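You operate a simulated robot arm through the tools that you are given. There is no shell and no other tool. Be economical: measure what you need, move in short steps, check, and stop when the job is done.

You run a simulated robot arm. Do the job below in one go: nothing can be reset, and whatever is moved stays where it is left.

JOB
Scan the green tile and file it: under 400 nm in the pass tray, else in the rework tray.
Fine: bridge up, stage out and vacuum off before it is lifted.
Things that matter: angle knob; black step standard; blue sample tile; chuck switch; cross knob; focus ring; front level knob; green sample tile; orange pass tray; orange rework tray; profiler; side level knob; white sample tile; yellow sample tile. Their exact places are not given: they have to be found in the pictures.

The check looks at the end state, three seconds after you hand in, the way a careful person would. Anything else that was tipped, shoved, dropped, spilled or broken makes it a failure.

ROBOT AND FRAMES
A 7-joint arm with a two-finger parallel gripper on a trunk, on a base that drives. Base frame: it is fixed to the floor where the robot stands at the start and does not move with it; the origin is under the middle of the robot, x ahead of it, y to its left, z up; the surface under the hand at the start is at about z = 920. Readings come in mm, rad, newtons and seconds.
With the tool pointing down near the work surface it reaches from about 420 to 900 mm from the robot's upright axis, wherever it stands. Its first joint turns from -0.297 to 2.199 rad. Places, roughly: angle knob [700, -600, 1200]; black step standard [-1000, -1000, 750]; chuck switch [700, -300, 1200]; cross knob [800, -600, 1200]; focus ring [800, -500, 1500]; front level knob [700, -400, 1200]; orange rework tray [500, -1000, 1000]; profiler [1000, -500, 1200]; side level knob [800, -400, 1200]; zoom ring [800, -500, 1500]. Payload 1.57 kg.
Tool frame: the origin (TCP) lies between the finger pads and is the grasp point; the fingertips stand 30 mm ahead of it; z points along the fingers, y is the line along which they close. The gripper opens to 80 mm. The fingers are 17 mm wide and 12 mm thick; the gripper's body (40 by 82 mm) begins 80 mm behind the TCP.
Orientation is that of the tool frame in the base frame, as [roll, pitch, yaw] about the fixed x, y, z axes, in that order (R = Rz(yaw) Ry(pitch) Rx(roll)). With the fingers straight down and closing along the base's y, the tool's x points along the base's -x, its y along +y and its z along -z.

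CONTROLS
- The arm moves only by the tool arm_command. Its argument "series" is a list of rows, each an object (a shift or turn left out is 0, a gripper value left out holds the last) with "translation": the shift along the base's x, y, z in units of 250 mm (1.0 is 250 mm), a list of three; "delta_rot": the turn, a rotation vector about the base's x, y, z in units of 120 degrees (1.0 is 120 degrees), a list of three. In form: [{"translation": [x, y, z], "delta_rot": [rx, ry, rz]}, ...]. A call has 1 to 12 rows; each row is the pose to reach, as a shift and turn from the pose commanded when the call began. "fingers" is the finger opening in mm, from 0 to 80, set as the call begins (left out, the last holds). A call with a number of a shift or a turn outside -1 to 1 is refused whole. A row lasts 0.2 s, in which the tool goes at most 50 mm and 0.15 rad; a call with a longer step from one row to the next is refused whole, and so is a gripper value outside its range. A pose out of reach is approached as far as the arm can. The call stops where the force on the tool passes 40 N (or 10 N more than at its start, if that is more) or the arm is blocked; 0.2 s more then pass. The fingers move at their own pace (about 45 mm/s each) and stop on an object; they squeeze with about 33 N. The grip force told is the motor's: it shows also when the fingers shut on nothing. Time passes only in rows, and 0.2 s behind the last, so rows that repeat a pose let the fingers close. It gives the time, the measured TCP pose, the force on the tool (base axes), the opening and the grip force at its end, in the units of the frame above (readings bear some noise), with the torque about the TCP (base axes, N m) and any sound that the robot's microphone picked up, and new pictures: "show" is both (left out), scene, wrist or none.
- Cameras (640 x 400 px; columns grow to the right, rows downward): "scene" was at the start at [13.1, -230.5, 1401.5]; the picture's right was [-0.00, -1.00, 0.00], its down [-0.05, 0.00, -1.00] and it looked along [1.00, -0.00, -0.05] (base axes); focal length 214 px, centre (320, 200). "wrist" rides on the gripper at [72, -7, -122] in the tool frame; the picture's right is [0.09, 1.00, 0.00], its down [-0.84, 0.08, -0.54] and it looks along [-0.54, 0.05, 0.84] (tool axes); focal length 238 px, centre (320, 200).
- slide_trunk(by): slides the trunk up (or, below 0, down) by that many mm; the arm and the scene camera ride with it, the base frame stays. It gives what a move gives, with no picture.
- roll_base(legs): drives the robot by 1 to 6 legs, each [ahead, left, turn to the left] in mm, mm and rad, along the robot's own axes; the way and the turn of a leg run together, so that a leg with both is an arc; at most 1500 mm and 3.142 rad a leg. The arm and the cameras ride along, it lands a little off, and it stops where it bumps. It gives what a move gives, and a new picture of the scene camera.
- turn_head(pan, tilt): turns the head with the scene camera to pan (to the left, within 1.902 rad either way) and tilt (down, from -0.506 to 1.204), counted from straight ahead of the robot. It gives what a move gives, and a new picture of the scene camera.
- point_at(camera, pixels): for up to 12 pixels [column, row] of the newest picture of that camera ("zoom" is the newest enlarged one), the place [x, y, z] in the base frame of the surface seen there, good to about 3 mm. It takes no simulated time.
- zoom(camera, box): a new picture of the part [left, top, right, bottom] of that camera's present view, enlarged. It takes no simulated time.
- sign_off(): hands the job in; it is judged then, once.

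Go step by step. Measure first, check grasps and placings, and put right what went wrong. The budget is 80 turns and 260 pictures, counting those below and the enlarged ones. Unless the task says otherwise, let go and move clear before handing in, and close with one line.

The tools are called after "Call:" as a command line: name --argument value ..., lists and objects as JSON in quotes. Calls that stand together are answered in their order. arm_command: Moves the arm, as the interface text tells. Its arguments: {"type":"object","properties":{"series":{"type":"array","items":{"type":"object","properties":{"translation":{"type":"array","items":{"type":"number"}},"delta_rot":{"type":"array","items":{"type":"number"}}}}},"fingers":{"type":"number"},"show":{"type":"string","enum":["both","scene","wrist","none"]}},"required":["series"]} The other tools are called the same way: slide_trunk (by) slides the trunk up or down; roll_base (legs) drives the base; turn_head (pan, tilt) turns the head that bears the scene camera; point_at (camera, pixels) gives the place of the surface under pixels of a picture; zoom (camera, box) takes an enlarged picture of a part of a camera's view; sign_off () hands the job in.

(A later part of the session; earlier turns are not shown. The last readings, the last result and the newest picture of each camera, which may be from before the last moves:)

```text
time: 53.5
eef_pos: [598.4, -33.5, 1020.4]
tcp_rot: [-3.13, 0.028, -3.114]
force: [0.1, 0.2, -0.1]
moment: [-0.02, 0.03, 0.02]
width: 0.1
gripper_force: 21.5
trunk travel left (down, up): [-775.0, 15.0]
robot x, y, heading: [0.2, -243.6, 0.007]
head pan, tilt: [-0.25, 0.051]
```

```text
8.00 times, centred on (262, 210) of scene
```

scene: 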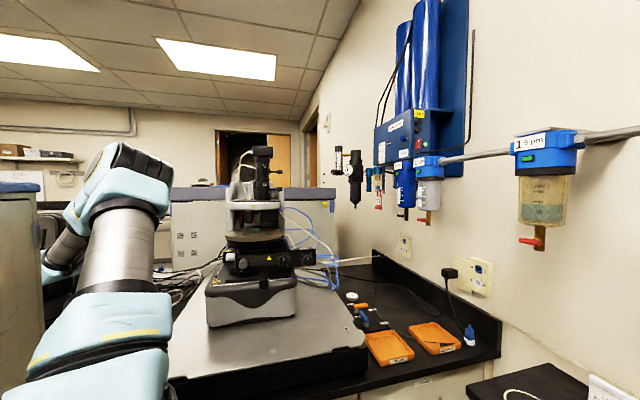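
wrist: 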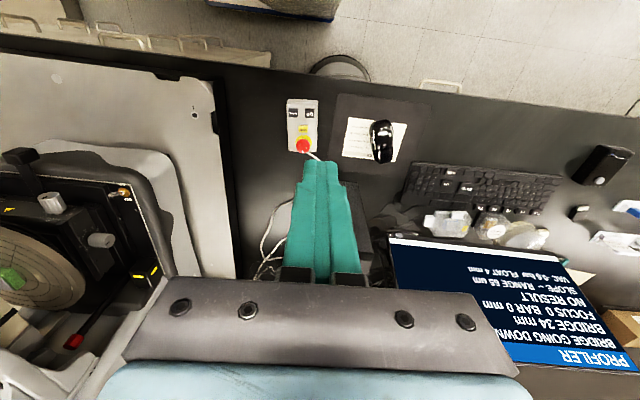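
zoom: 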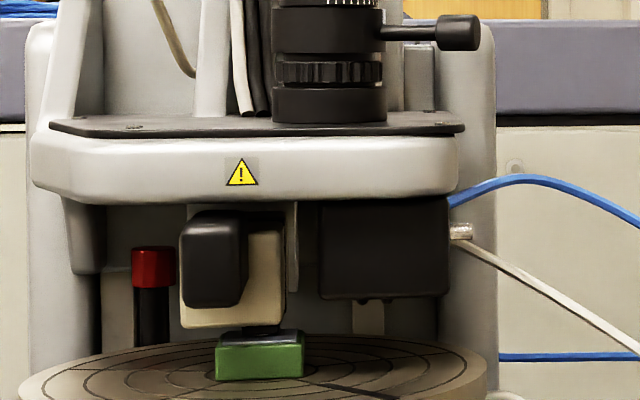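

The bridge is at rest (still y=172) and clear of the tile. I'll rise and read the screen.

Call:
arm_command --series '[{"translation": [-0.05, 0.04, 0.18]}, {"translation": [-0.1, 0.08, 0.36]}, {"translation": [-0.15, 0.12, 0.54]}, {"translation": [-0.2, 0.16, 0.72]}, {"translation": [-0.25, 0.18, 0.9]}]' --show "none"

Call:
arm_command --series '[{"translation": [-0.05, 0.0, 0.18]}, {"translation": [-0.05, 0.05, 0.36]}, {"translation": [-0.05, 0.05, 0.54]}, {"translation": [-0.05, 0.05, 0.72]}]' --show "wrist"

Call:
zoom --camera "wrist" --box '[440, 210, 640, 370]'

Call:
zoom --camera "wrist" --box '[0, 170, 120, 370]'

```text
time: 54.7
eef_pos: [536.3, 11.8, 1244.3]
tcp_rot: [-3.13, 0.025, -3.116]
force: [0.5, -0.1, 0.1]
moment: [0.02, 0.03, 0.0]
width: 0.0
gripper_force: 21.8
trunk travel left (down, up): [-775.0, 15.0]
robot x, y, heading: [1.6, -242.1, -0.002]
head pan, tilt: [-0.25, 0.051]
```

```text
time: 55.7
eef_pos: [523.9, 23.8, 1428.0]
tcp_rot: [-3.128, 0.023, -3.118]
force: [0.8, -0.2, 0.9]
moment: [0.01, 0.03, 0.01]
width: 0.1
gripper_force: 21.5
trunk travel left (down, up): [-775.0, 15.0]
robot x, y, heading: [2.3, -239.6, 0.001]
head pan, tilt: [-0.25, 0.051]
```

wrist: 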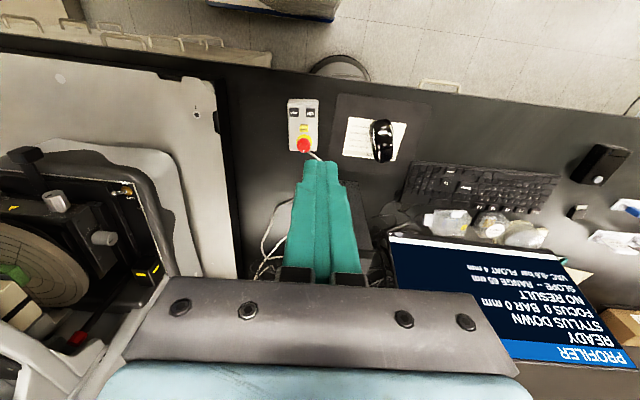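

```text
2.50 times, centred on (540, 290) of wrist
```

zoom: 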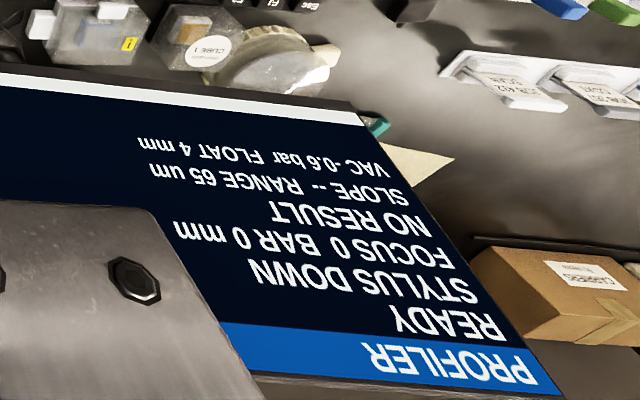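

```text
2.00 times, centred on (60, 270) of wrist
```

zoom: 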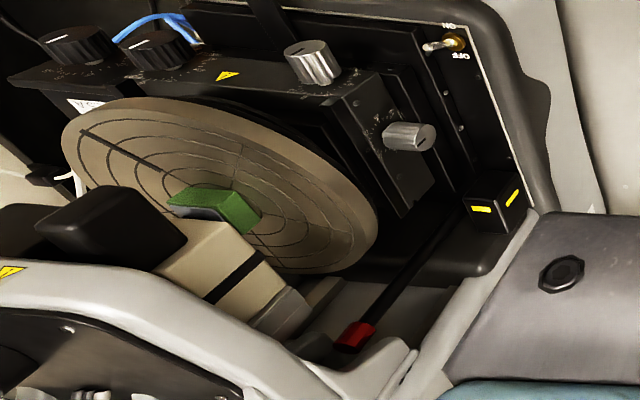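

The stylus is down and the instrument is READY: it's a stylus profiler, and the bridge stops by itself. FOCUS and BAR describe the camera view. I'll look at the rings on the column, the level knobs and any notices.

Call:
zoom --camera "scene" --box '[225, 130, 315, 210]'

Call:
zoom --camera "scene" --box '[200, 220, 330, 300]'

Call:
zoom --camera "wrist" --box '[380, 150, 580, 260]'

```text
5.00 times, centred on (270, 170) of scene
```

zoom: 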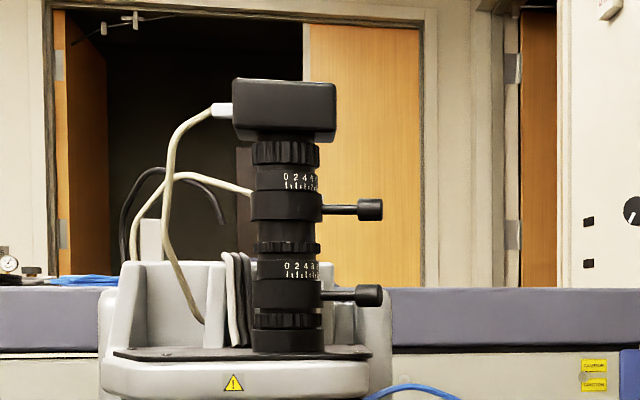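

```text
4.92 times, centred on (265, 260) of scene
```

zoom: 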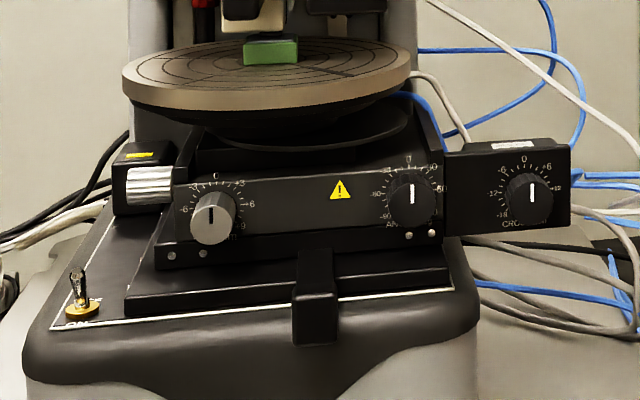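

```text
3.20 times, centred on (480, 205) of wrist
```

zoom: 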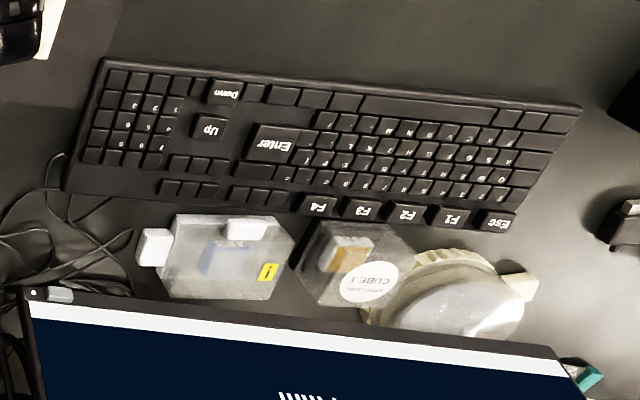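

Two rings each carry a 0-2-4 scale and a lever pointing right. FOCUS has to be raised with one of them. I'll measure the levers and read the scale close up.

Call:
zoom --camera "scene" --box '[255, 145, 300, 205]'

Call:
point_at --camera "zoom" --pixels '[[405, 175], [440, 175], [460, 175], [400, 292], [435, 294], [460, 294], [300, 175], [300, 292], [430, 140], [300, 110], [300, 240], [300, 350]]'

```text
6.67 times, centred on (278, 175) of scene
```

zoom: 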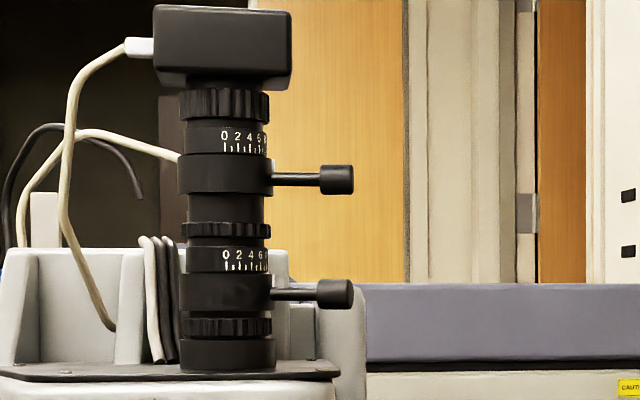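

```text
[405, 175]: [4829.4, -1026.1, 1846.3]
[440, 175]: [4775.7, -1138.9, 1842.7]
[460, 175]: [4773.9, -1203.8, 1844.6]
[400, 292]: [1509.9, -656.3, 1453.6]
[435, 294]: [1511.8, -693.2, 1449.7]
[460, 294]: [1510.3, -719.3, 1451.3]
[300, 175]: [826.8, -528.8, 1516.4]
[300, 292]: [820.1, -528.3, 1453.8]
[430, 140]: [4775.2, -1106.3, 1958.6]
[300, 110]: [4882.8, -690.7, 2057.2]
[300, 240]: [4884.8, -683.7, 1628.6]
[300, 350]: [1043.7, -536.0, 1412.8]
```

The levers' knobs sit at about y=-545: the upper at z of about 1516, the lower at about 1454, both near x=820. I'll drive right 140 mm for reach, then put the hand, yawed so the wrist camera can see the screen, in front of the upper lever.

Call:
roll_base --legs '[[0, -140, 0]]'

Call:
arm_command --series '[{"translation": [0, -0.18, 0.06], "delta_rot": [0, 0, 0.06]}, {"translation": [0, -0.36, 0.12], "delta_rot": [0, 0, 0.12]}, {"translation": [0, -0.54, 0.2], "delta_rot": [0, 0, 0.18]}, {"translation": [0, -0.72, 0.28], "delta_rot": [0, 0, 0.24]}, {"translation": [0, -0.9, 0.36], "delta_rot": [0, 0, 0.24]}, {"translation": [0, -1.0, 0.48], "delta_rot": [0, 0, 0.24]}]' --show "none"

Call:
arm_command --series '[{"translation": [0.1, -0.15, 0]}, {"translation": [0.2, -0.3, 0]}, {"translation": [0.3, -0.45, 0]}, {"translation": [0.4, -0.6, 0]}, {"translation": [0.55, -0.7, 0]}, {"translation": [0.7, -0.77, 0]}]' --show "both"

```text
time: 57.0
eef_pos: [524.1, -118.0, 1427.5]
tcp_rot: [-3.13, 0.025, -3.117]
force: [-0.1, -0.3, -0.3]
moment: [-0.01, -0.01, 0.04]
width: 0.0
gripper_force: 21.6
trunk travel left (down, up): [-775.0, 15.0]
robot x, y, heading: [0.1, -383.0, 0.007]
head pan, tilt: [-0.25, 0.051]
```

scene: 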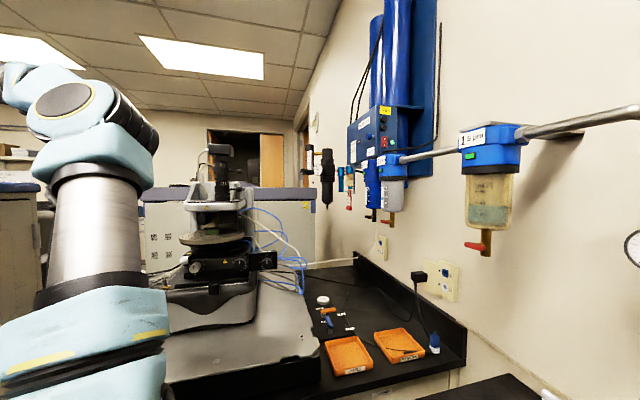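

```text
time: 58.4
eef_pos: [521.3, -367.0, 1546.2]
tcp_rot: [-3.129, 0.025, -2.611]
force: [-0.4, 0.2, 0.4]
moment: [-0.06, -0.02, -0.02]
width: 0.1
gripper_force: 21.3
trunk travel left (down, up): [-775.0, 15.0]
robot x, y, heading: [2.5, -386.5, 0.003]
head pan, tilt: [-0.25, 0.051]
```

```text
time: 59.8
eef_pos: [630.0, -522.8, 1543.5]
tcp_rot: [-3.126, 0.029, -2.616]
force: [-0.1, 0.6, -0.2]
moment: [-0.06, 0.03, 0.0]
width: 0.2
gripper_force: 21.2
out of reach, approached as far as the arm can: row 5, 6
trunk travel left (down, up): [-775.0, 15.0]
robot x, y, heading: [1.7, -387.0, -0.0]
head pan, tilt: [-0.25, 0.051]
```

scene: 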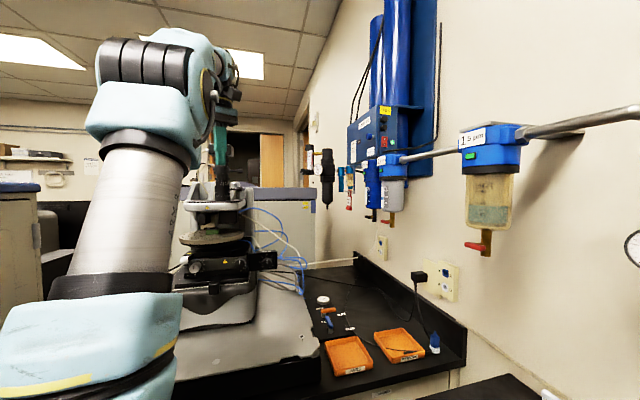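
wrist: 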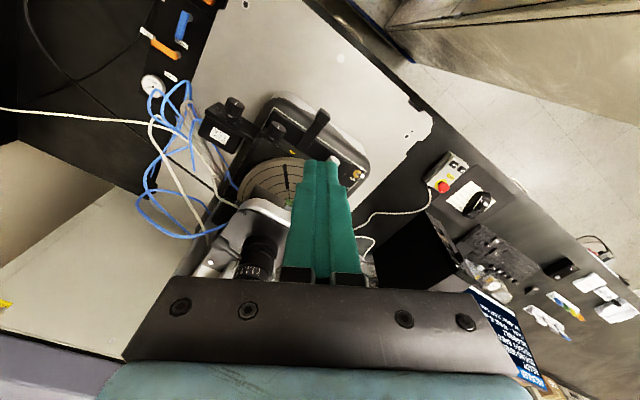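

Vertical fingers can't reach that far at this height, so I'll tilt the hand about 45° forward, which also lets a tip touch just one lever. I'll yaw back and tilt, then look, and check whether the screen is readable from here.

Call:
zoom --camera "wrist" --box '[460, 280, 560, 390]'

Call:
arm_command --series '[{"translation": [-0.04, 0, 0], "delta_rot": [0, 0, -0.07]}, {"translation": [-0.08, 0, 0], "delta_rot": [0, 0, -0.14]}, {"translation": [-0.12, 0, -0.05], "delta_rot": [0, 0, -0.21]}, {"translation": [-0.16, 0, -0.1], "delta_rot": [0, 0, -0.25]}]' --show "none"

Call:
arm_command --series '[{"translation": [0, 0, 0], "delta_rot": [0, -0.065, 0]}, {"translation": [0, 0, 0], "delta_rot": [0, -0.13, 0]}, {"translation": [0, 0, 0], "delta_rot": [0, -0.195, 0]}, {"translation": [0, 0, 0], "delta_rot": [0, -0.26, 0]}, {"translation": [0, 0, 0], "delta_rot": [0, -0.325, 0]}, {"translation": [0, 0, 0], "delta_rot": [0, -0.375, 0]}]' --show "both"

```text
3.64 times, centred on (510, 335) of wrist
```

zoom: 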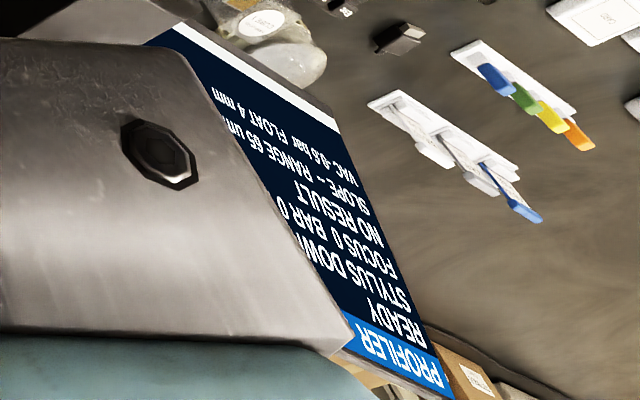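

```text
time: 60.8
eef_pos: [589.8, -521.5, 1517.2]
tcp_rot: [-3.13, 0.025, -3.14]
force: [0.1, -0.2, 0.0]
moment: [-0.02, 0.01, 0.0]
width: 0.0
gripper_force: 21.6
trunk travel left (down, up): [-775.0, 15.0]
robot x, y, heading: [-0.2, -384.5, 0.003]
head pan, tilt: [-0.25, 0.051]
```

```text
time: 62.2
eef_pos: [590.1, -520.5, 1516.5]
tcp_rot: [-3.126, 0.813, -3.139]
force: [0.5, -0.9, -0.4]
moment: [0.0, 0.01, -0.02]
width: 0.1
gripper_force: 21.4
trunk travel left (down, up): [-775.0, 15.0]
robot x, y, heading: [3.2, -384.4, 0.003]
head pan, tilt: [-0.25, 0.051]
```

scene: 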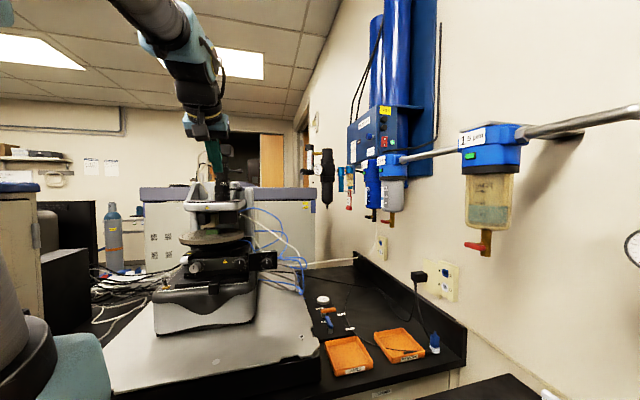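
wrist: 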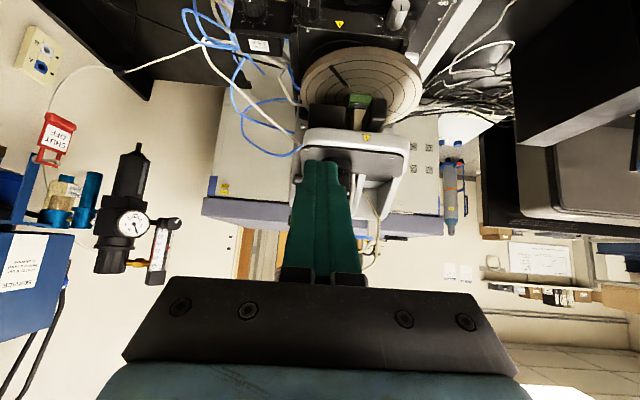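

The tilt works. I'll shift right and down so the wrist camera sees the rings and levers directly.

Call:
arm_command --series '[{"translation": [0.05, -0.15, -0.05]}, {"translation": [0.1, -0.3, -0.1]}, {"translation": [0.2, -0.4, -0.15]}, {"translation": [0.3, -0.44, -0.15]}]' --show "wrist"

Call:
zoom --camera "wrist" --box '[300, 140, 460, 300]'

```text
time: 63.2
eef_pos: [666.7, -630.4, 1479.7]
tcp_rot: [-3.125, 0.812, -3.138]
force: [0.3, 0.3, -0.4]
moment: [-0.03, -0.03, 0.01]
width: 0.3
gripper_force: 20.8
trunk travel left (down, up): [-775.0, 15.0]
robot x, y, heading: [2.7, -381.2, -0.0]
head pan, tilt: [-0.25, 0.051]
```

wrist: 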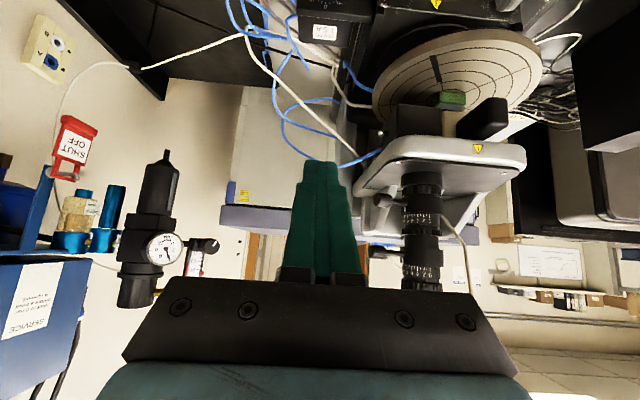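

```text
2.50 times, centred on (380, 220) of wrist
```

zoom: 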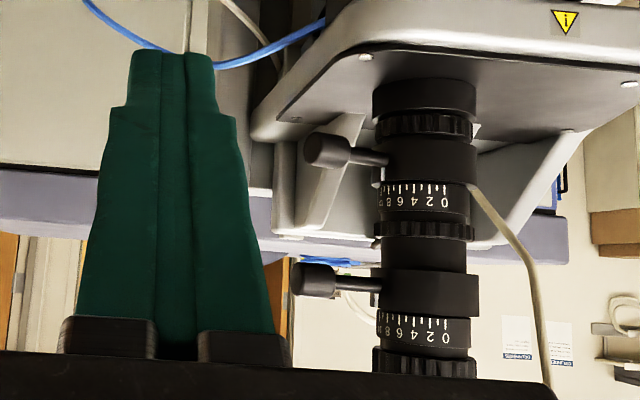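

Both knobs are clear in the enlarged picture (325,150 lower, 315,280 upper). I'll measure them.

Call:
point_at --camera "zoom" --pixels '[[325, 150], [312, 150], [370, 157], [315, 280], [350, 283], [425, 160], [425, 290], [425, 205], [425, 335], [340, 140]]'

Call:
zoom --camera "wrist" --box '[380, 160, 450, 290]'

```text
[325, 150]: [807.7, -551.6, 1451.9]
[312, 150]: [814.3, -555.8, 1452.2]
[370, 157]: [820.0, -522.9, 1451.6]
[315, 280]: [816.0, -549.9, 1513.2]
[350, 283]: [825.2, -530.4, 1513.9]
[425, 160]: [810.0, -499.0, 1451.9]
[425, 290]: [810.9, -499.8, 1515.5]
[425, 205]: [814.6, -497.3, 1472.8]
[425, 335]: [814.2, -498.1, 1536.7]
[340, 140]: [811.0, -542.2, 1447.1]
```

```text
3.08 times, centred on (415, 225) of wrist
```

zoom: 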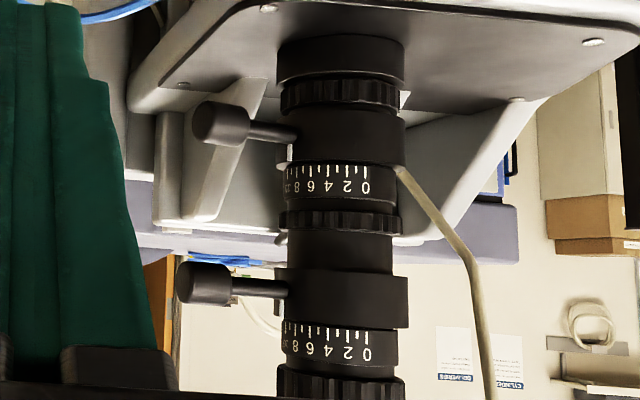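

The lower knob's front is at (808,-552,1452). With the tilted hand I'll approach to x of about 765, push the knob back about 10 mm, retreat, and read the screen from a vantage with the same tilt.

Call:
arm_command --series '[{"translation": [0.1, 0.1, -0.03]}, {"translation": [0.2, 0.2, -0.05]}, {"translation": [0.3, 0.28, -0.055]}, {"translation": [0.36, 0.312, -0.055]}, {"translation": [0.4, 0.312, -0.055]}]' --show "both"

Call:
zoom --camera "scene" --box '[170, 130, 270, 230]'

Call:
arm_command --series '[{"translation": [0.02, 0, 0]}, {"translation": [0.04, 0, 0]}, {"translation": [0.06, 0, 0]}, {"translation": [0.08, 0, 0]}, {"translation": [0.1, 0, 0]}]' --show "scene"

Call:
zoom --camera "scene" --box '[170, 130, 270, 230]'

```text
time: 64.4
eef_pos: [764.9, -552.9, 1466.5]
tcp_rot: [-3.127, 0.811, -3.137]
force: [0.5, 0.2, 0.1]
moment: [-0.01, -0.01, -0.04]
width: 0.0
gripper_force: 21.7
trunk travel left (down, up): [-775.0, 15.0]
robot x, y, heading: [0.7, -383.0, 0.003]
head pan, tilt: [-0.25, 0.051]
```

scene: 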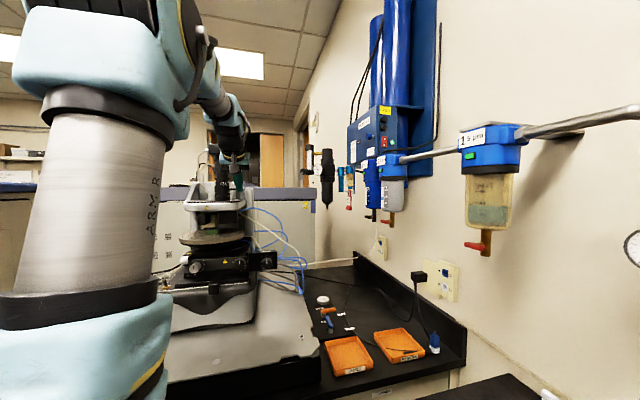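
wrist: 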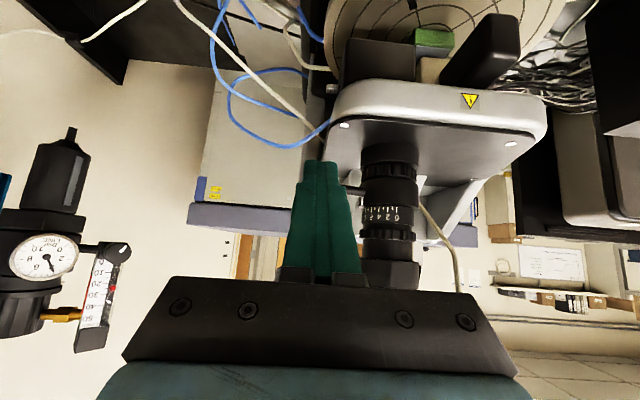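

```text
4.00 times, centred on (220, 180) of scene
```

zoom: 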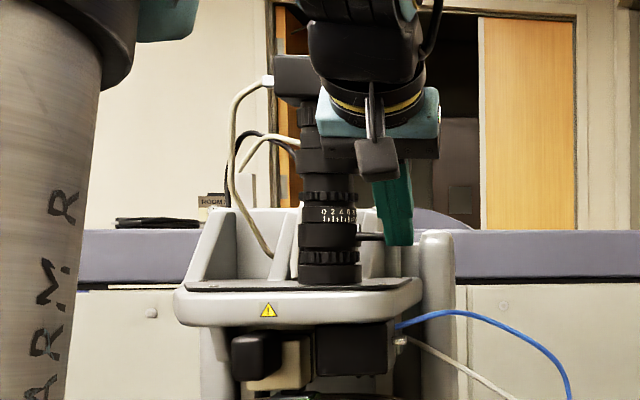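

```text
time: 65.6
eef_pos: [789.6, -553.3, 1466.9]
tcp_rot: [-3.125, 0.811, -3.139]
force: [-0.2, 0.3, -0.2]
moment: [-0.03, 0.01, -0.03]
width: 0.0
gripper_force: 21.0
trunk travel left (down, up): [-775.0, 15.0]
robot x, y, heading: [4.1, -386.6, 0.001]
head pan, tilt: [-0.25, 0.051]
```

scene: 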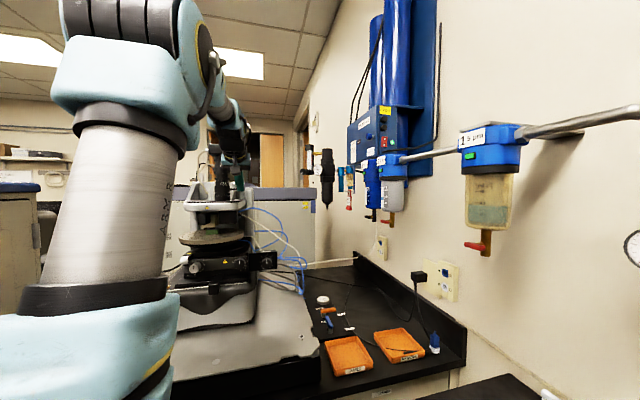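

```text
4.00 times, centred on (220, 180) of scene
```

zoom: 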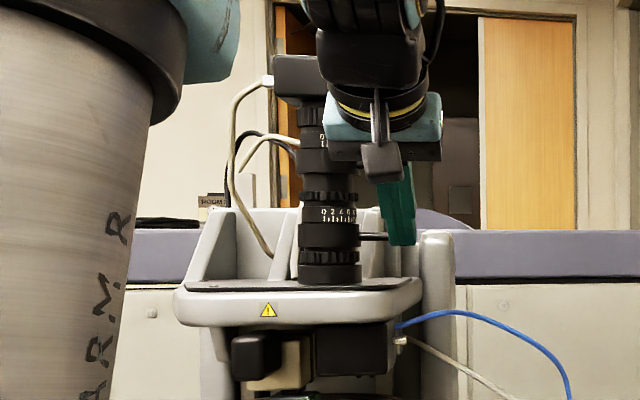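

No force was felt, so I need to see whether the knob moved. I'll retreat to the earlier view, then read the screen.

Call:
arm_command --series '[{"translation": [-0.15, 0, 0]}, {"translation": [-0.3, -0.1, 0.05]}, {"translation": [-0.4, -0.25, 0.05]}, {"translation": [-0.49, -0.31, 0.05]}]' --show "wrist"

Call:
zoom --camera "wrist" --box '[360, 160, 450, 290]'

Call:
point_at --camera "zoom" --pixels '[[190, 125], [160, 125], [175, 285], [250, 130], [230, 140]]'

Call:
arm_command --series '[{"translation": [-0.08, 0.18, 0]}, {"translation": [-0.16, 0.36, 0]}, {"translation": [-0.24, 0.54, -0.03]}, {"translation": [-0.32, 0.72, -0.06]}, {"translation": [-0.4, 0.9, -0.09]}, {"translation": [-0.4, 1.0, -0.12]}]' --show "none"

Call:
arm_command --series '[{"translation": [0, 0.18, 0]}, {"translation": [0, 0.36, 0]}, {"translation": [0, 0.54, 0]}, {"translation": [0, 0.72, 0]}]' --show "wrist"

```text
time: 66.6
eef_pos: [666.5, -628.5, 1480.0]
tcp_rot: [-3.124, 0.812, -3.136]
force: [0.0, -0.3, -0.5]
moment: [-0.02, 0.01, -0.03]
width: 0.2
gripper_force: 21.2
trunk travel left (down, up): [-775.0, 15.0]
robot x, y, heading: [2.7, -384.8, 0.001]
head pan, tilt: [-0.25, 0.051]
```

wrist: 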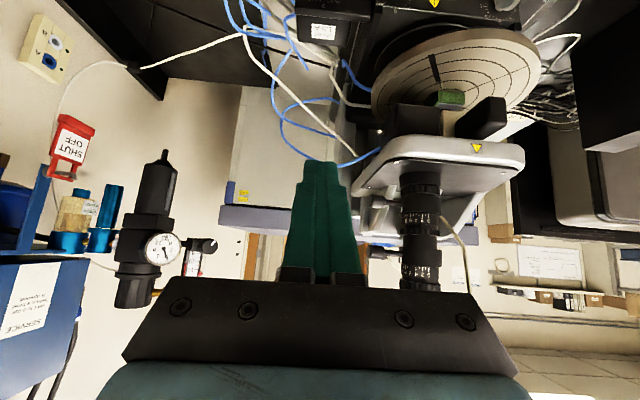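

```text
3.08 times, centred on (405, 225) of wrist
```

zoom: 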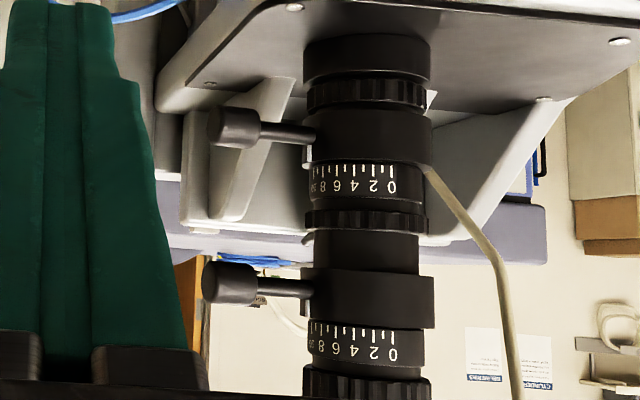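

```text
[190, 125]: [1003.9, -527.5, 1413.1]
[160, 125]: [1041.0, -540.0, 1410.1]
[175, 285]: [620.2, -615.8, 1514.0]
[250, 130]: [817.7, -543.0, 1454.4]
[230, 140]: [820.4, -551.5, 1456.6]
```

```text
time: 68.0
eef_pos: [568.8, -383.3, 1450.2]
tcp_rot: [-3.124, 0.811, -3.14]
force: [0.1, 0.0, -0.2]
moment: [0.03, 0.04, 0.08]
width: 0.0
gripper_force: 21.1
out of reach, approached as far as the arm can: row 5
trunk travel left (down, up): [-775.0, 15.0]
robot x, y, heading: [-1.5, -388.7, 0.003]
head pan, tilt: [-0.25, 0.051]
```

```text
time: 69.0
eef_pos: [568.0, -202.2, 1451.3]
tcp_rot: [-3.128, 0.813, -3.14]
force: [-0.8, -1.2, -0.2]
moment: [0.03, -0.06, 0.06]
width: 0.0
gripper_force: 21.5
trunk travel left (down, up): [-775.0, 15.0]
robot x, y, heading: [-1.6, -384.6, 0.004]
head pan, tilt: [-0.25, 0.051]
```

wrist: 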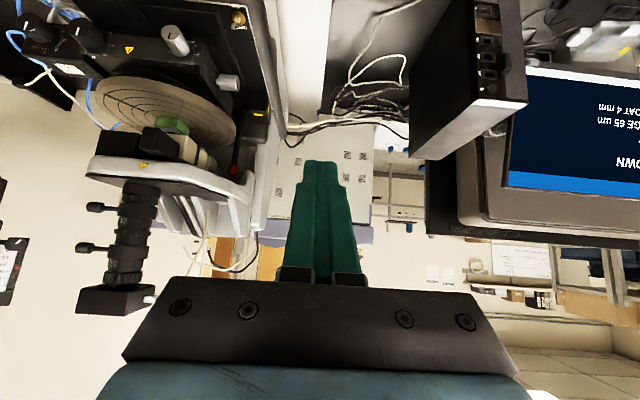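

The lower lever moved back about 10 mm. Only the screen's edge is visible, so I'll go another 150 mm left to read it.

Call:
arm_command --series '[{"translation": [-0.04, 0.18, 0]}, {"translation": [-0.08, 0.36, 0]}, {"translation": [-0.12, 0.54, 0]}]' --show "wrist"

Call:
zoom --camera "wrist" --box '[440, 50, 640, 220]'

```text
time: 69.8
eef_pos: [542.7, -68.4, 1448.7]
tcp_rot: [-3.126, 0.811, 3.139]
force: [1.5, 0.2, -1.7]
moment: [0.03, 0.03, -0.02]
width: 0.1
gripper_force: 21.8
out of reach, approached as far as the arm can: row 3
trunk travel left (down, up): [-775.0, 15.0]
robot x, y, heading: [0.9, -386.8, 0.001]
head pan, tilt: [-0.25, 0.051]
```

wrist: 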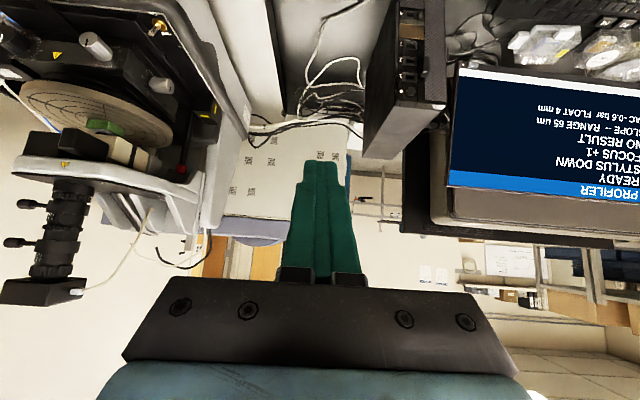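

```text
2.35 times, centred on (540, 135) of wrist
```

zoom: 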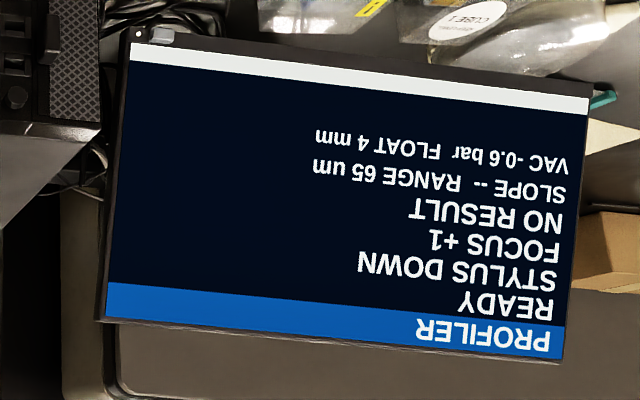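

FOCUS went from 0 to +1 and BAR disappeared, so the view had been in focus at 0 with the bar at 0 mm. I'll put the focus ring back, gripping the lower knob between the fingers and pulling it 10 mm forward. First the approach.

Call:
arm_command --series '[{"translation": [0.04, -0.19, 0.02]}, {"translation": [0.08, -0.38, 0.04]}, {"translation": [0.12, -0.57, 0.06]}, {"translation": [0.16, -0.76, 0.06]}, {"translation": [0.2, -0.95, 0.06]}]' --show "none" --fingers 30

Call:
arm_command --series '[{"translation": [0.08, -0.18, 0.01]}, {"translation": [0.16, -0.36, 0.02]}, {"translation": [0.24, -0.54, 0.02]}, {"translation": [0.32, -0.72, 0.02]}, {"translation": [0.45, -0.85, 0.02]}, {"translation": [0.55, -0.985, 0.02]}]' --show "both"

Call:
zoom --camera "wrist" --box '[260, 130, 400, 290]'

```text
time: 71.0
eef_pos: [588.3, -306.3, 1464.5]
tcp_rot: [-3.126, 0.812, -3.136]
force: [-0.5, 1.2, 0.4]
moment: [-0.02, 0.02, 0.0]
width: 30.0
gripper_force: 0.1
trunk travel left (down, up): [-775.0, 15.0]
robot x, y, heading: [1.2, -386.2, -0.001]
head pan, tilt: [-0.25, 0.051]
```

```text
time: 72.4
eef_pos: [725.5, -553.1, 1469.4]
tcp_rot: [-3.124, 0.812, -3.136]
force: [0.4, 0.7, 0.4]
moment: [0.0, -0.01, -0.03]
width: 30.2
gripper_force: 0.0
trunk travel left (down, up): [-775.0, 15.0]
robot x, y, heading: [4.7, -386.1, -0.003]
head pan, tilt: [-0.25, 0.051]
```

scene: 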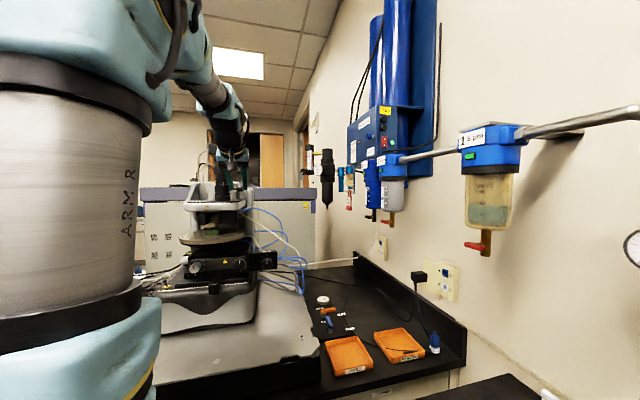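
wrist: 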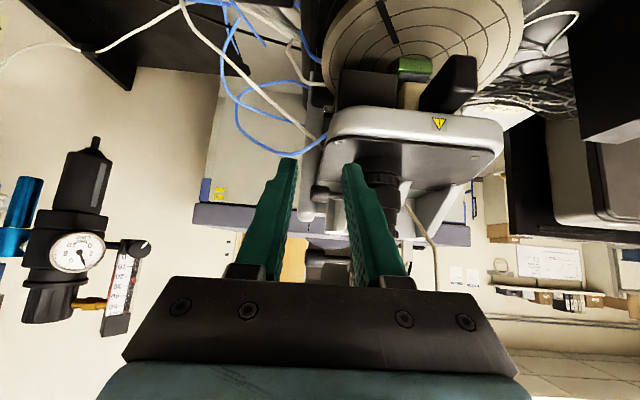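

```text
2.50 times, centred on (330, 210) of wrist
```

zoom: 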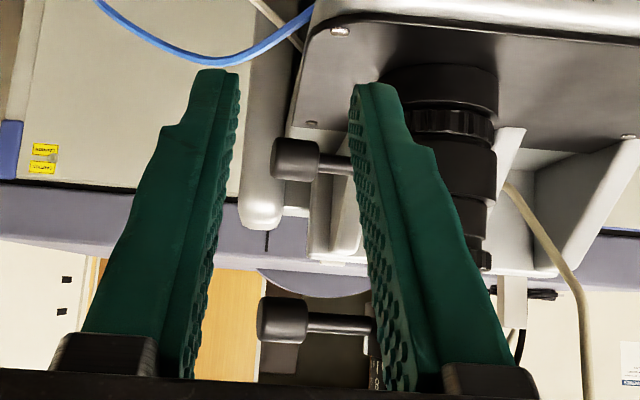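

Both knobs lie between the fingers. I'll measure the lower one again to insert accurately.

Call:
point_at --camera "zoom" --pixels '[[285, 160], [310, 160], [335, 165], [275, 160], [270, 320], [300, 320], [450, 120], [330, 120]]'

```text
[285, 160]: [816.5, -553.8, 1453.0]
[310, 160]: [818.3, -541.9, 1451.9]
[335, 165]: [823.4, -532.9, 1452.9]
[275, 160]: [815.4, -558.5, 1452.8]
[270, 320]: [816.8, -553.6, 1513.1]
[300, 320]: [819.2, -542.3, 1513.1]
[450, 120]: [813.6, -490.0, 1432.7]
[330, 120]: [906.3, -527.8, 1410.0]
```

A finger would run into the rod if I gripped along y, so instead I'll shut the fingers, rest the tip lightly on top of the knob and drag it forward about 9 mm.

Call:
arm_command --series '[{"translation": [0, 0.004, 0.06]}, {"translation": [0, 0.004, 0.1]}, {"translation": [0, 0.004, 0.1]}, {"translation": [0.15, 0.004, 0.1]}, {"translation": [0.3, 0.004, 0.1]}, {"translation": [0.346, 0.004, 0.096]}, {"translation": [0.346, 0.004, 0.09]}]' --fingers 0 --show "wrist"

Call:
arm_command --series '[{"translation": [0, 0, -0.004]}, {"translation": [0, 0, -0.008]}, {"translation": [0, 0, -0.012]}]' --show "scene"

Call:
zoom --camera "scene" --box '[190, 140, 260, 210]'

```text
time: 74.0
eef_pos: [813.3, -550.5, 1490.3]
tcp_rot: [-3.125, 0.812, -3.136]
force: [-0.6, 0.8, 0.0]
moment: [0.0, 0.01, -0.02]
width: 0.0
gripper_force: 21.7
trunk travel left (down, up): [-775.0, 15.0]
robot x, y, heading: [0.2, -386.0, 0.002]
head pan, tilt: [-0.25, 0.051]
```

wrist: 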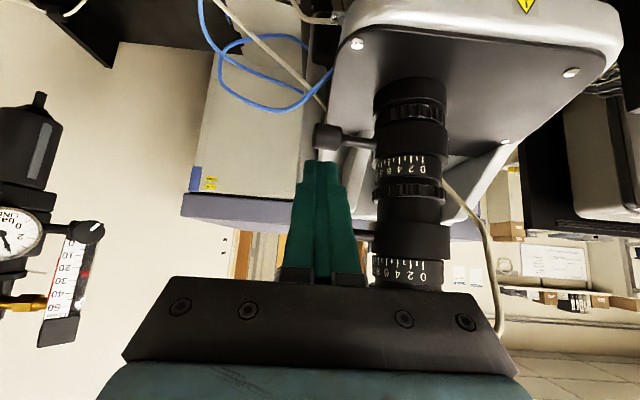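

```text
time: 74.8
eef_pos: [813.0, -551.7, 1488.8]
tcp_rot: [-3.125, 0.813, -3.134]
force: [-0.6, 0.2, -0.6]
moment: [0.0, 0.01, -0.03]
width: 0.0
gripper_force: 21.1
trunk travel left (down, up): [-775.0, 15.0]
robot x, y, heading: [3.4, -382.5, -0.0]
head pan, tilt: [-0.25, 0.051]
```

scene: 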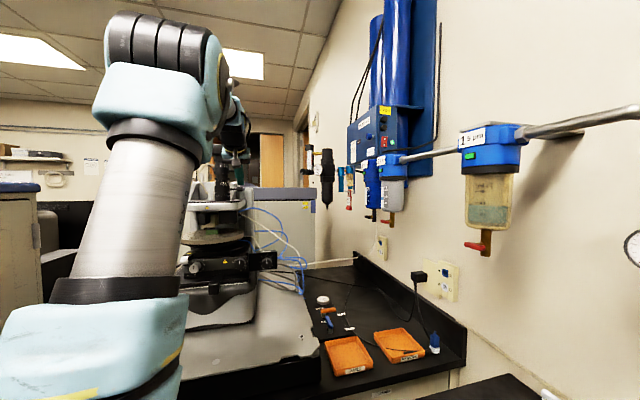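

```text
5.71 times, centred on (225, 175) of scene
```

zoom: 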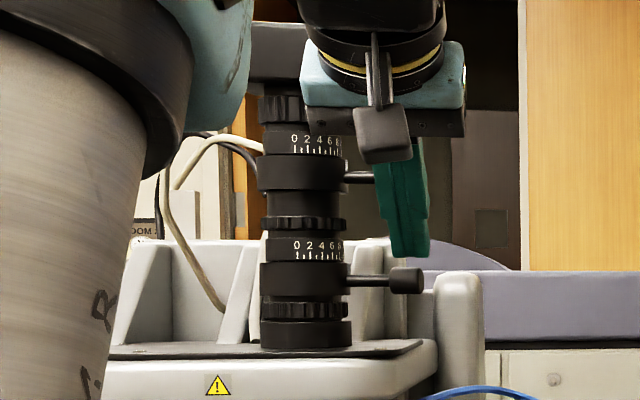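

The tip is just above the knob. I'll go down a little further until a few newtons show.

Call:
arm_command --series '[{"translation": [0, 0, -0.006]}, {"translation": [0, 0, -0.012]}]' --show "none"

Call:
arm_command --series '[{"translation": [0, 0, -0.006]}, {"translation": [0, 0, -0.01]}]' --show "none"

```text
time: 75.4
eef_pos: [814.6, -551.0, 1485.5]
tcp_rot: [-3.125, 0.812, -3.136]
force: [-0.2, 1.1, -1.0]
moment: [0.04, 0.03, -0.01]
width: 0.0
gripper_force: 21.1
trunk travel left (down, up): [-775.0, 15.0]
robot x, y, heading: [-0.5, -383.2, 0.005]
head pan, tilt: [-0.25, 0.051]
```

```text
time: 76.0
eef_pos: [813.6, -550.2, 1485.4]
tcp_rot: [-3.126, 0.814, -3.137]
force: [1.1, -0.3, 7.6]
moment: [-0.04, -0.13, -0.08]
width: 0.0
gripper_force: 21.7
trunk travel left (down, up): [-775.0, 15.0]
robot x, y, heading: [3.6, -381.9, -0.0]
head pan, tilt: [-0.25, 0.051]
```

Contact at 7.6 N. Now I'll drag it 9 mm toward the front, then lift.

Call:
arm_command --series '[{"translation": [-0.009, 0, 0]}, {"translation": [-0.018, 0, 0]}, {"translation": [-0.027, 0, 0]}, {"translation": [-0.036, 0, 0]}]' --show "scene"

Call:
arm_command --series '[{"translation": [-0.0, 0, 0.03]}, {"translation": [-0.15, 0, 0.03]}, {"translation": [-0.3, 0, 0.0]}, {"translation": [-0.42, 0, -0.05]}]' --show "wrist" --fingers 30

Call:
zoom --camera "wrist" --box '[260, 130, 400, 290]'

Call:
point_at --camera "zoom" --pixels '[[280, 160], [285, 150], [295, 160], [290, 170], [270, 320], [285, 320]]'

```text
time: 77.0
eef_pos: [804.2, -550.5, 1482.5]
tcp_rot: [-3.124, 0.809, -3.139]
force: [0.2, -0.2, 0.6]
moment: [0.0, 0.0, 0.02]
width: 0.1
gripper_force: 20.8
trunk travel left (down, up): [-775.0, 15.0]
robot x, y, heading: [-1.2, -384.3, 0.003]
head pan, tilt: [-0.25, 0.051]
```

scene: 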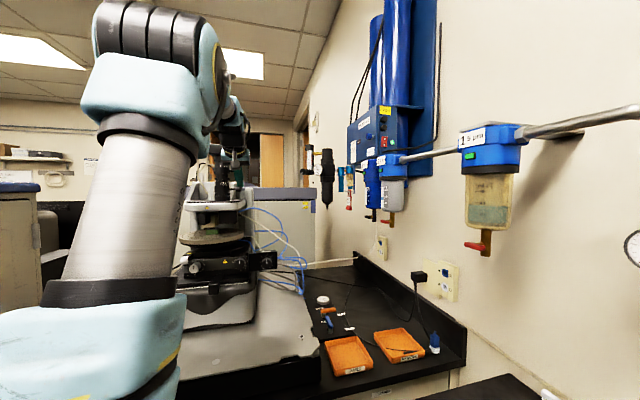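

```text
time: 78.0
eef_pos: [700.8, -549.2, 1469.5]
tcp_rot: [-3.126, 0.812, -3.137]
force: [1.6, -0.7, 0.4]
moment: [-0.02, -0.01, 0.0]
width: 30.0
gripper_force: 0.2
trunk travel left (down, up): [-775.0, 15.0]
robot x, y, heading: [2.7, -384.2, -0.003]
head pan, tilt: [-0.25, 0.051]
```

wrist: 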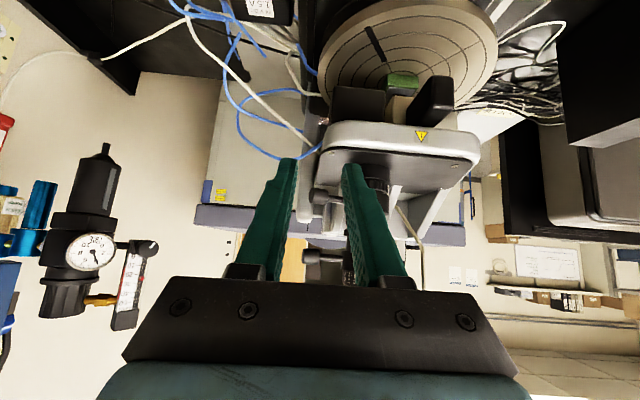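

```text
2.50 times, centred on (330, 210) of wrist
```

zoom: 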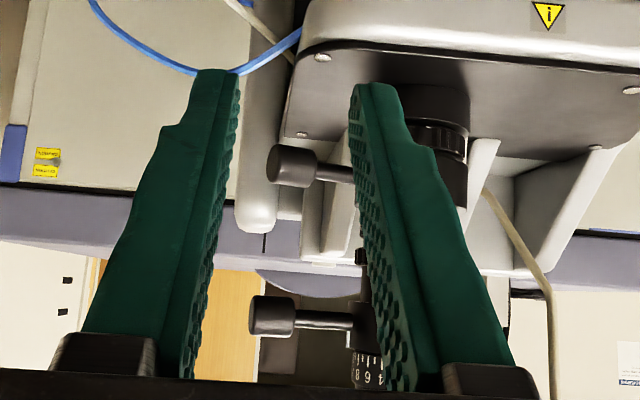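

```text
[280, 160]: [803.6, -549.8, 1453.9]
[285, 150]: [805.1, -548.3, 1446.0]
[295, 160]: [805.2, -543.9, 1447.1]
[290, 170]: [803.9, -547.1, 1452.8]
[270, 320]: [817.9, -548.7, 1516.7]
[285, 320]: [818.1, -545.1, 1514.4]
```

The knob front is at 804, against 808 originally, so it's close. I'll go to the tilted vantage and read the screen.

Call:
arm_command --series '[{"translation": [-0.18, 0.05, 0]}, {"translation": [-0.34, 0.15, 0]}, {"translation": [-0.4, 0.34, 0]}, {"translation": [-0.45, 0.53, -0.02]}, {"translation": [-0.47, 0.72, -0.03]}, {"translation": [-0.49, 0.91, -0.04]}]' --show "none" --fingers 0

Call:
arm_command --series '[{"translation": [-0.02, 0.19, -0.01]}, {"translation": [-0.04, 0.38, -0.02]}, {"translation": [-0.06, 0.57, -0.03]}, {"translation": [-0.08, 0.76, -0.03]}, {"translation": [-0.1, 0.92, -0.03]}]' --show "wrist"

Call:
zoom --camera "wrist" --box '[440, 50, 640, 220]'

```text
time: 79.4
eef_pos: [576.8, -322.5, 1462.5]
tcp_rot: [-3.127, 0.812, -3.14]
force: [0.1, 0.2, 0.4]
moment: [0.04, 0.03, 0.03]
width: 0.0
gripper_force: 21.3
trunk travel left (down, up): [-775.0, 15.0]
robot x, y, heading: [3.7, -384.7, 0.002]
head pan, tilt: [-0.25, 0.051]
```

```text
time: 80.6
eef_pos: [553.3, -92.4, 1453.9]
tcp_rot: [-3.126, 0.815, -3.139]
force: [-0.3, 0.6, 1.4]
moment: [0.04, -0.02, 0.03]
width: 0.0
gripper_force: 20.8
trunk travel left (down, up): [-775.0, 15.0]
robot x, y, heading: [0.8, -382.3, -0.001]
head pan, tilt: [-0.25, 0.051]
```

wrist: 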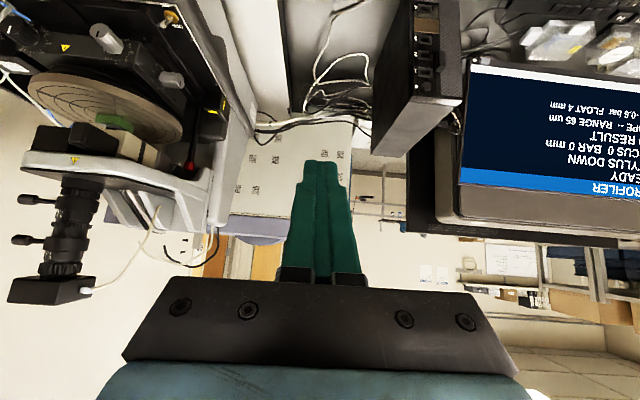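

```text
2.35 times, centred on (540, 135) of wrist
```

zoom: 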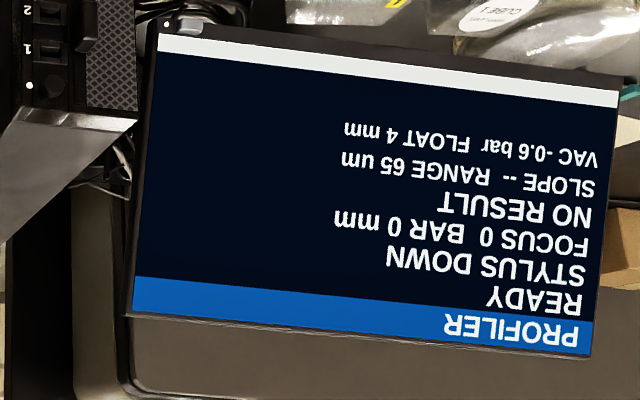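

FOCUS 0 and BAR 0 mm are back. Now I need to start the scan at the keyboard. I'll drive left 530 mm and look at the keyboard, screen strip and job cards.

Call:
roll_base --legs '[[0, 530, 0]]'

Call:
arm_command --series '[{"translation": [0, 0, 0], "delta_rot": [0, 0.07, 0]}, {"translation": [0, 0, 0], "delta_rot": [0, 0.14, 0]}, {"translation": [0, 0, 0], "delta_rot": [0, 0.21, 0]}, {"translation": [0, 0, 0], "delta_rot": [0, 0.28, 0]}, {"translation": [0, 0, 0], "delta_rot": [0, 0.35, 0]}, {"translation": [0, 0, 0], "delta_rot": [0, 0.388, 0]}]' --show "wrist"

Call:
zoom --camera "wrist" --box '[200, 150, 440, 300]'

Call:
zoom --camera "wrist" --box '[440, 150, 640, 330]'

```text
time: 83.8
eef_pos: [557.1, 440.4, 1453.8]
tcp_rot: [-3.125, 0.813, 3.138]
force: [-0.3, -0.3, 0.2]
moment: [0.03, -0.01, -0.02]
width: 0.0
gripper_force: 21.4
trunk travel left (down, up): [-775.0, 15.0]
robot x, y, heading: [0.2, 146.6, -0.003]
head pan, tilt: [-0.25, 0.051]
```

scene: 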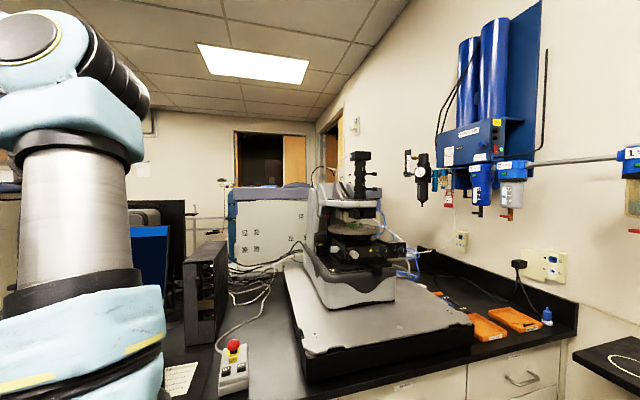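

```text
time: 85.2
eef_pos: [546.9, 415.4, 1438.0]
tcp_rot: [-3.126, 0.0, 3.14]
force: [0.8, 0.5, 0.1]
moment: [0.01, -0.02, -0.01]
width: 0.0
gripper_force: 21.2
out of reach, approached as far as the arm can: row 3, 4, 5, 6
trunk travel left (down, up): [-775.0, 15.0]
robot x, y, heading: [-1.1, 153.4, -0.007]
head pan, tilt: [-0.25, 0.051]
```

wrist: 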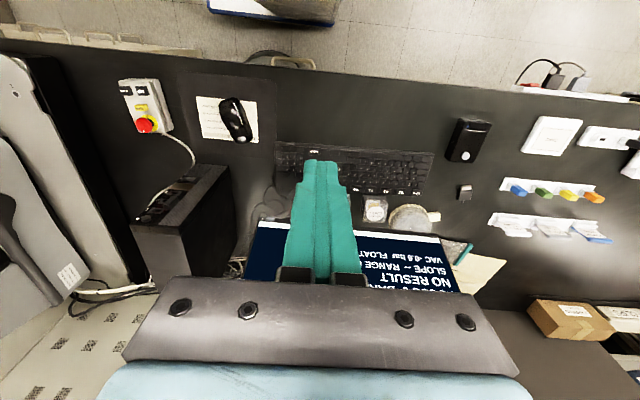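

```text
2.67 times, centred on (320, 225) of wrist
```

zoom: 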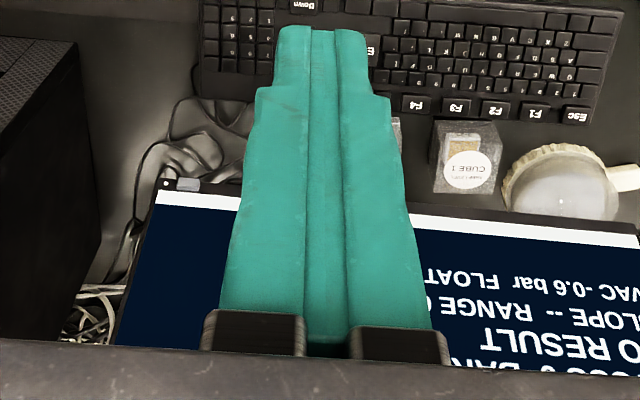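

```text
2.22 times, centred on (540, 240) of wrist
```

zoom: 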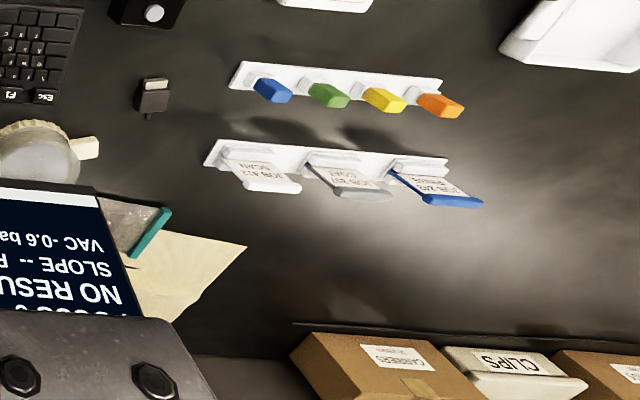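

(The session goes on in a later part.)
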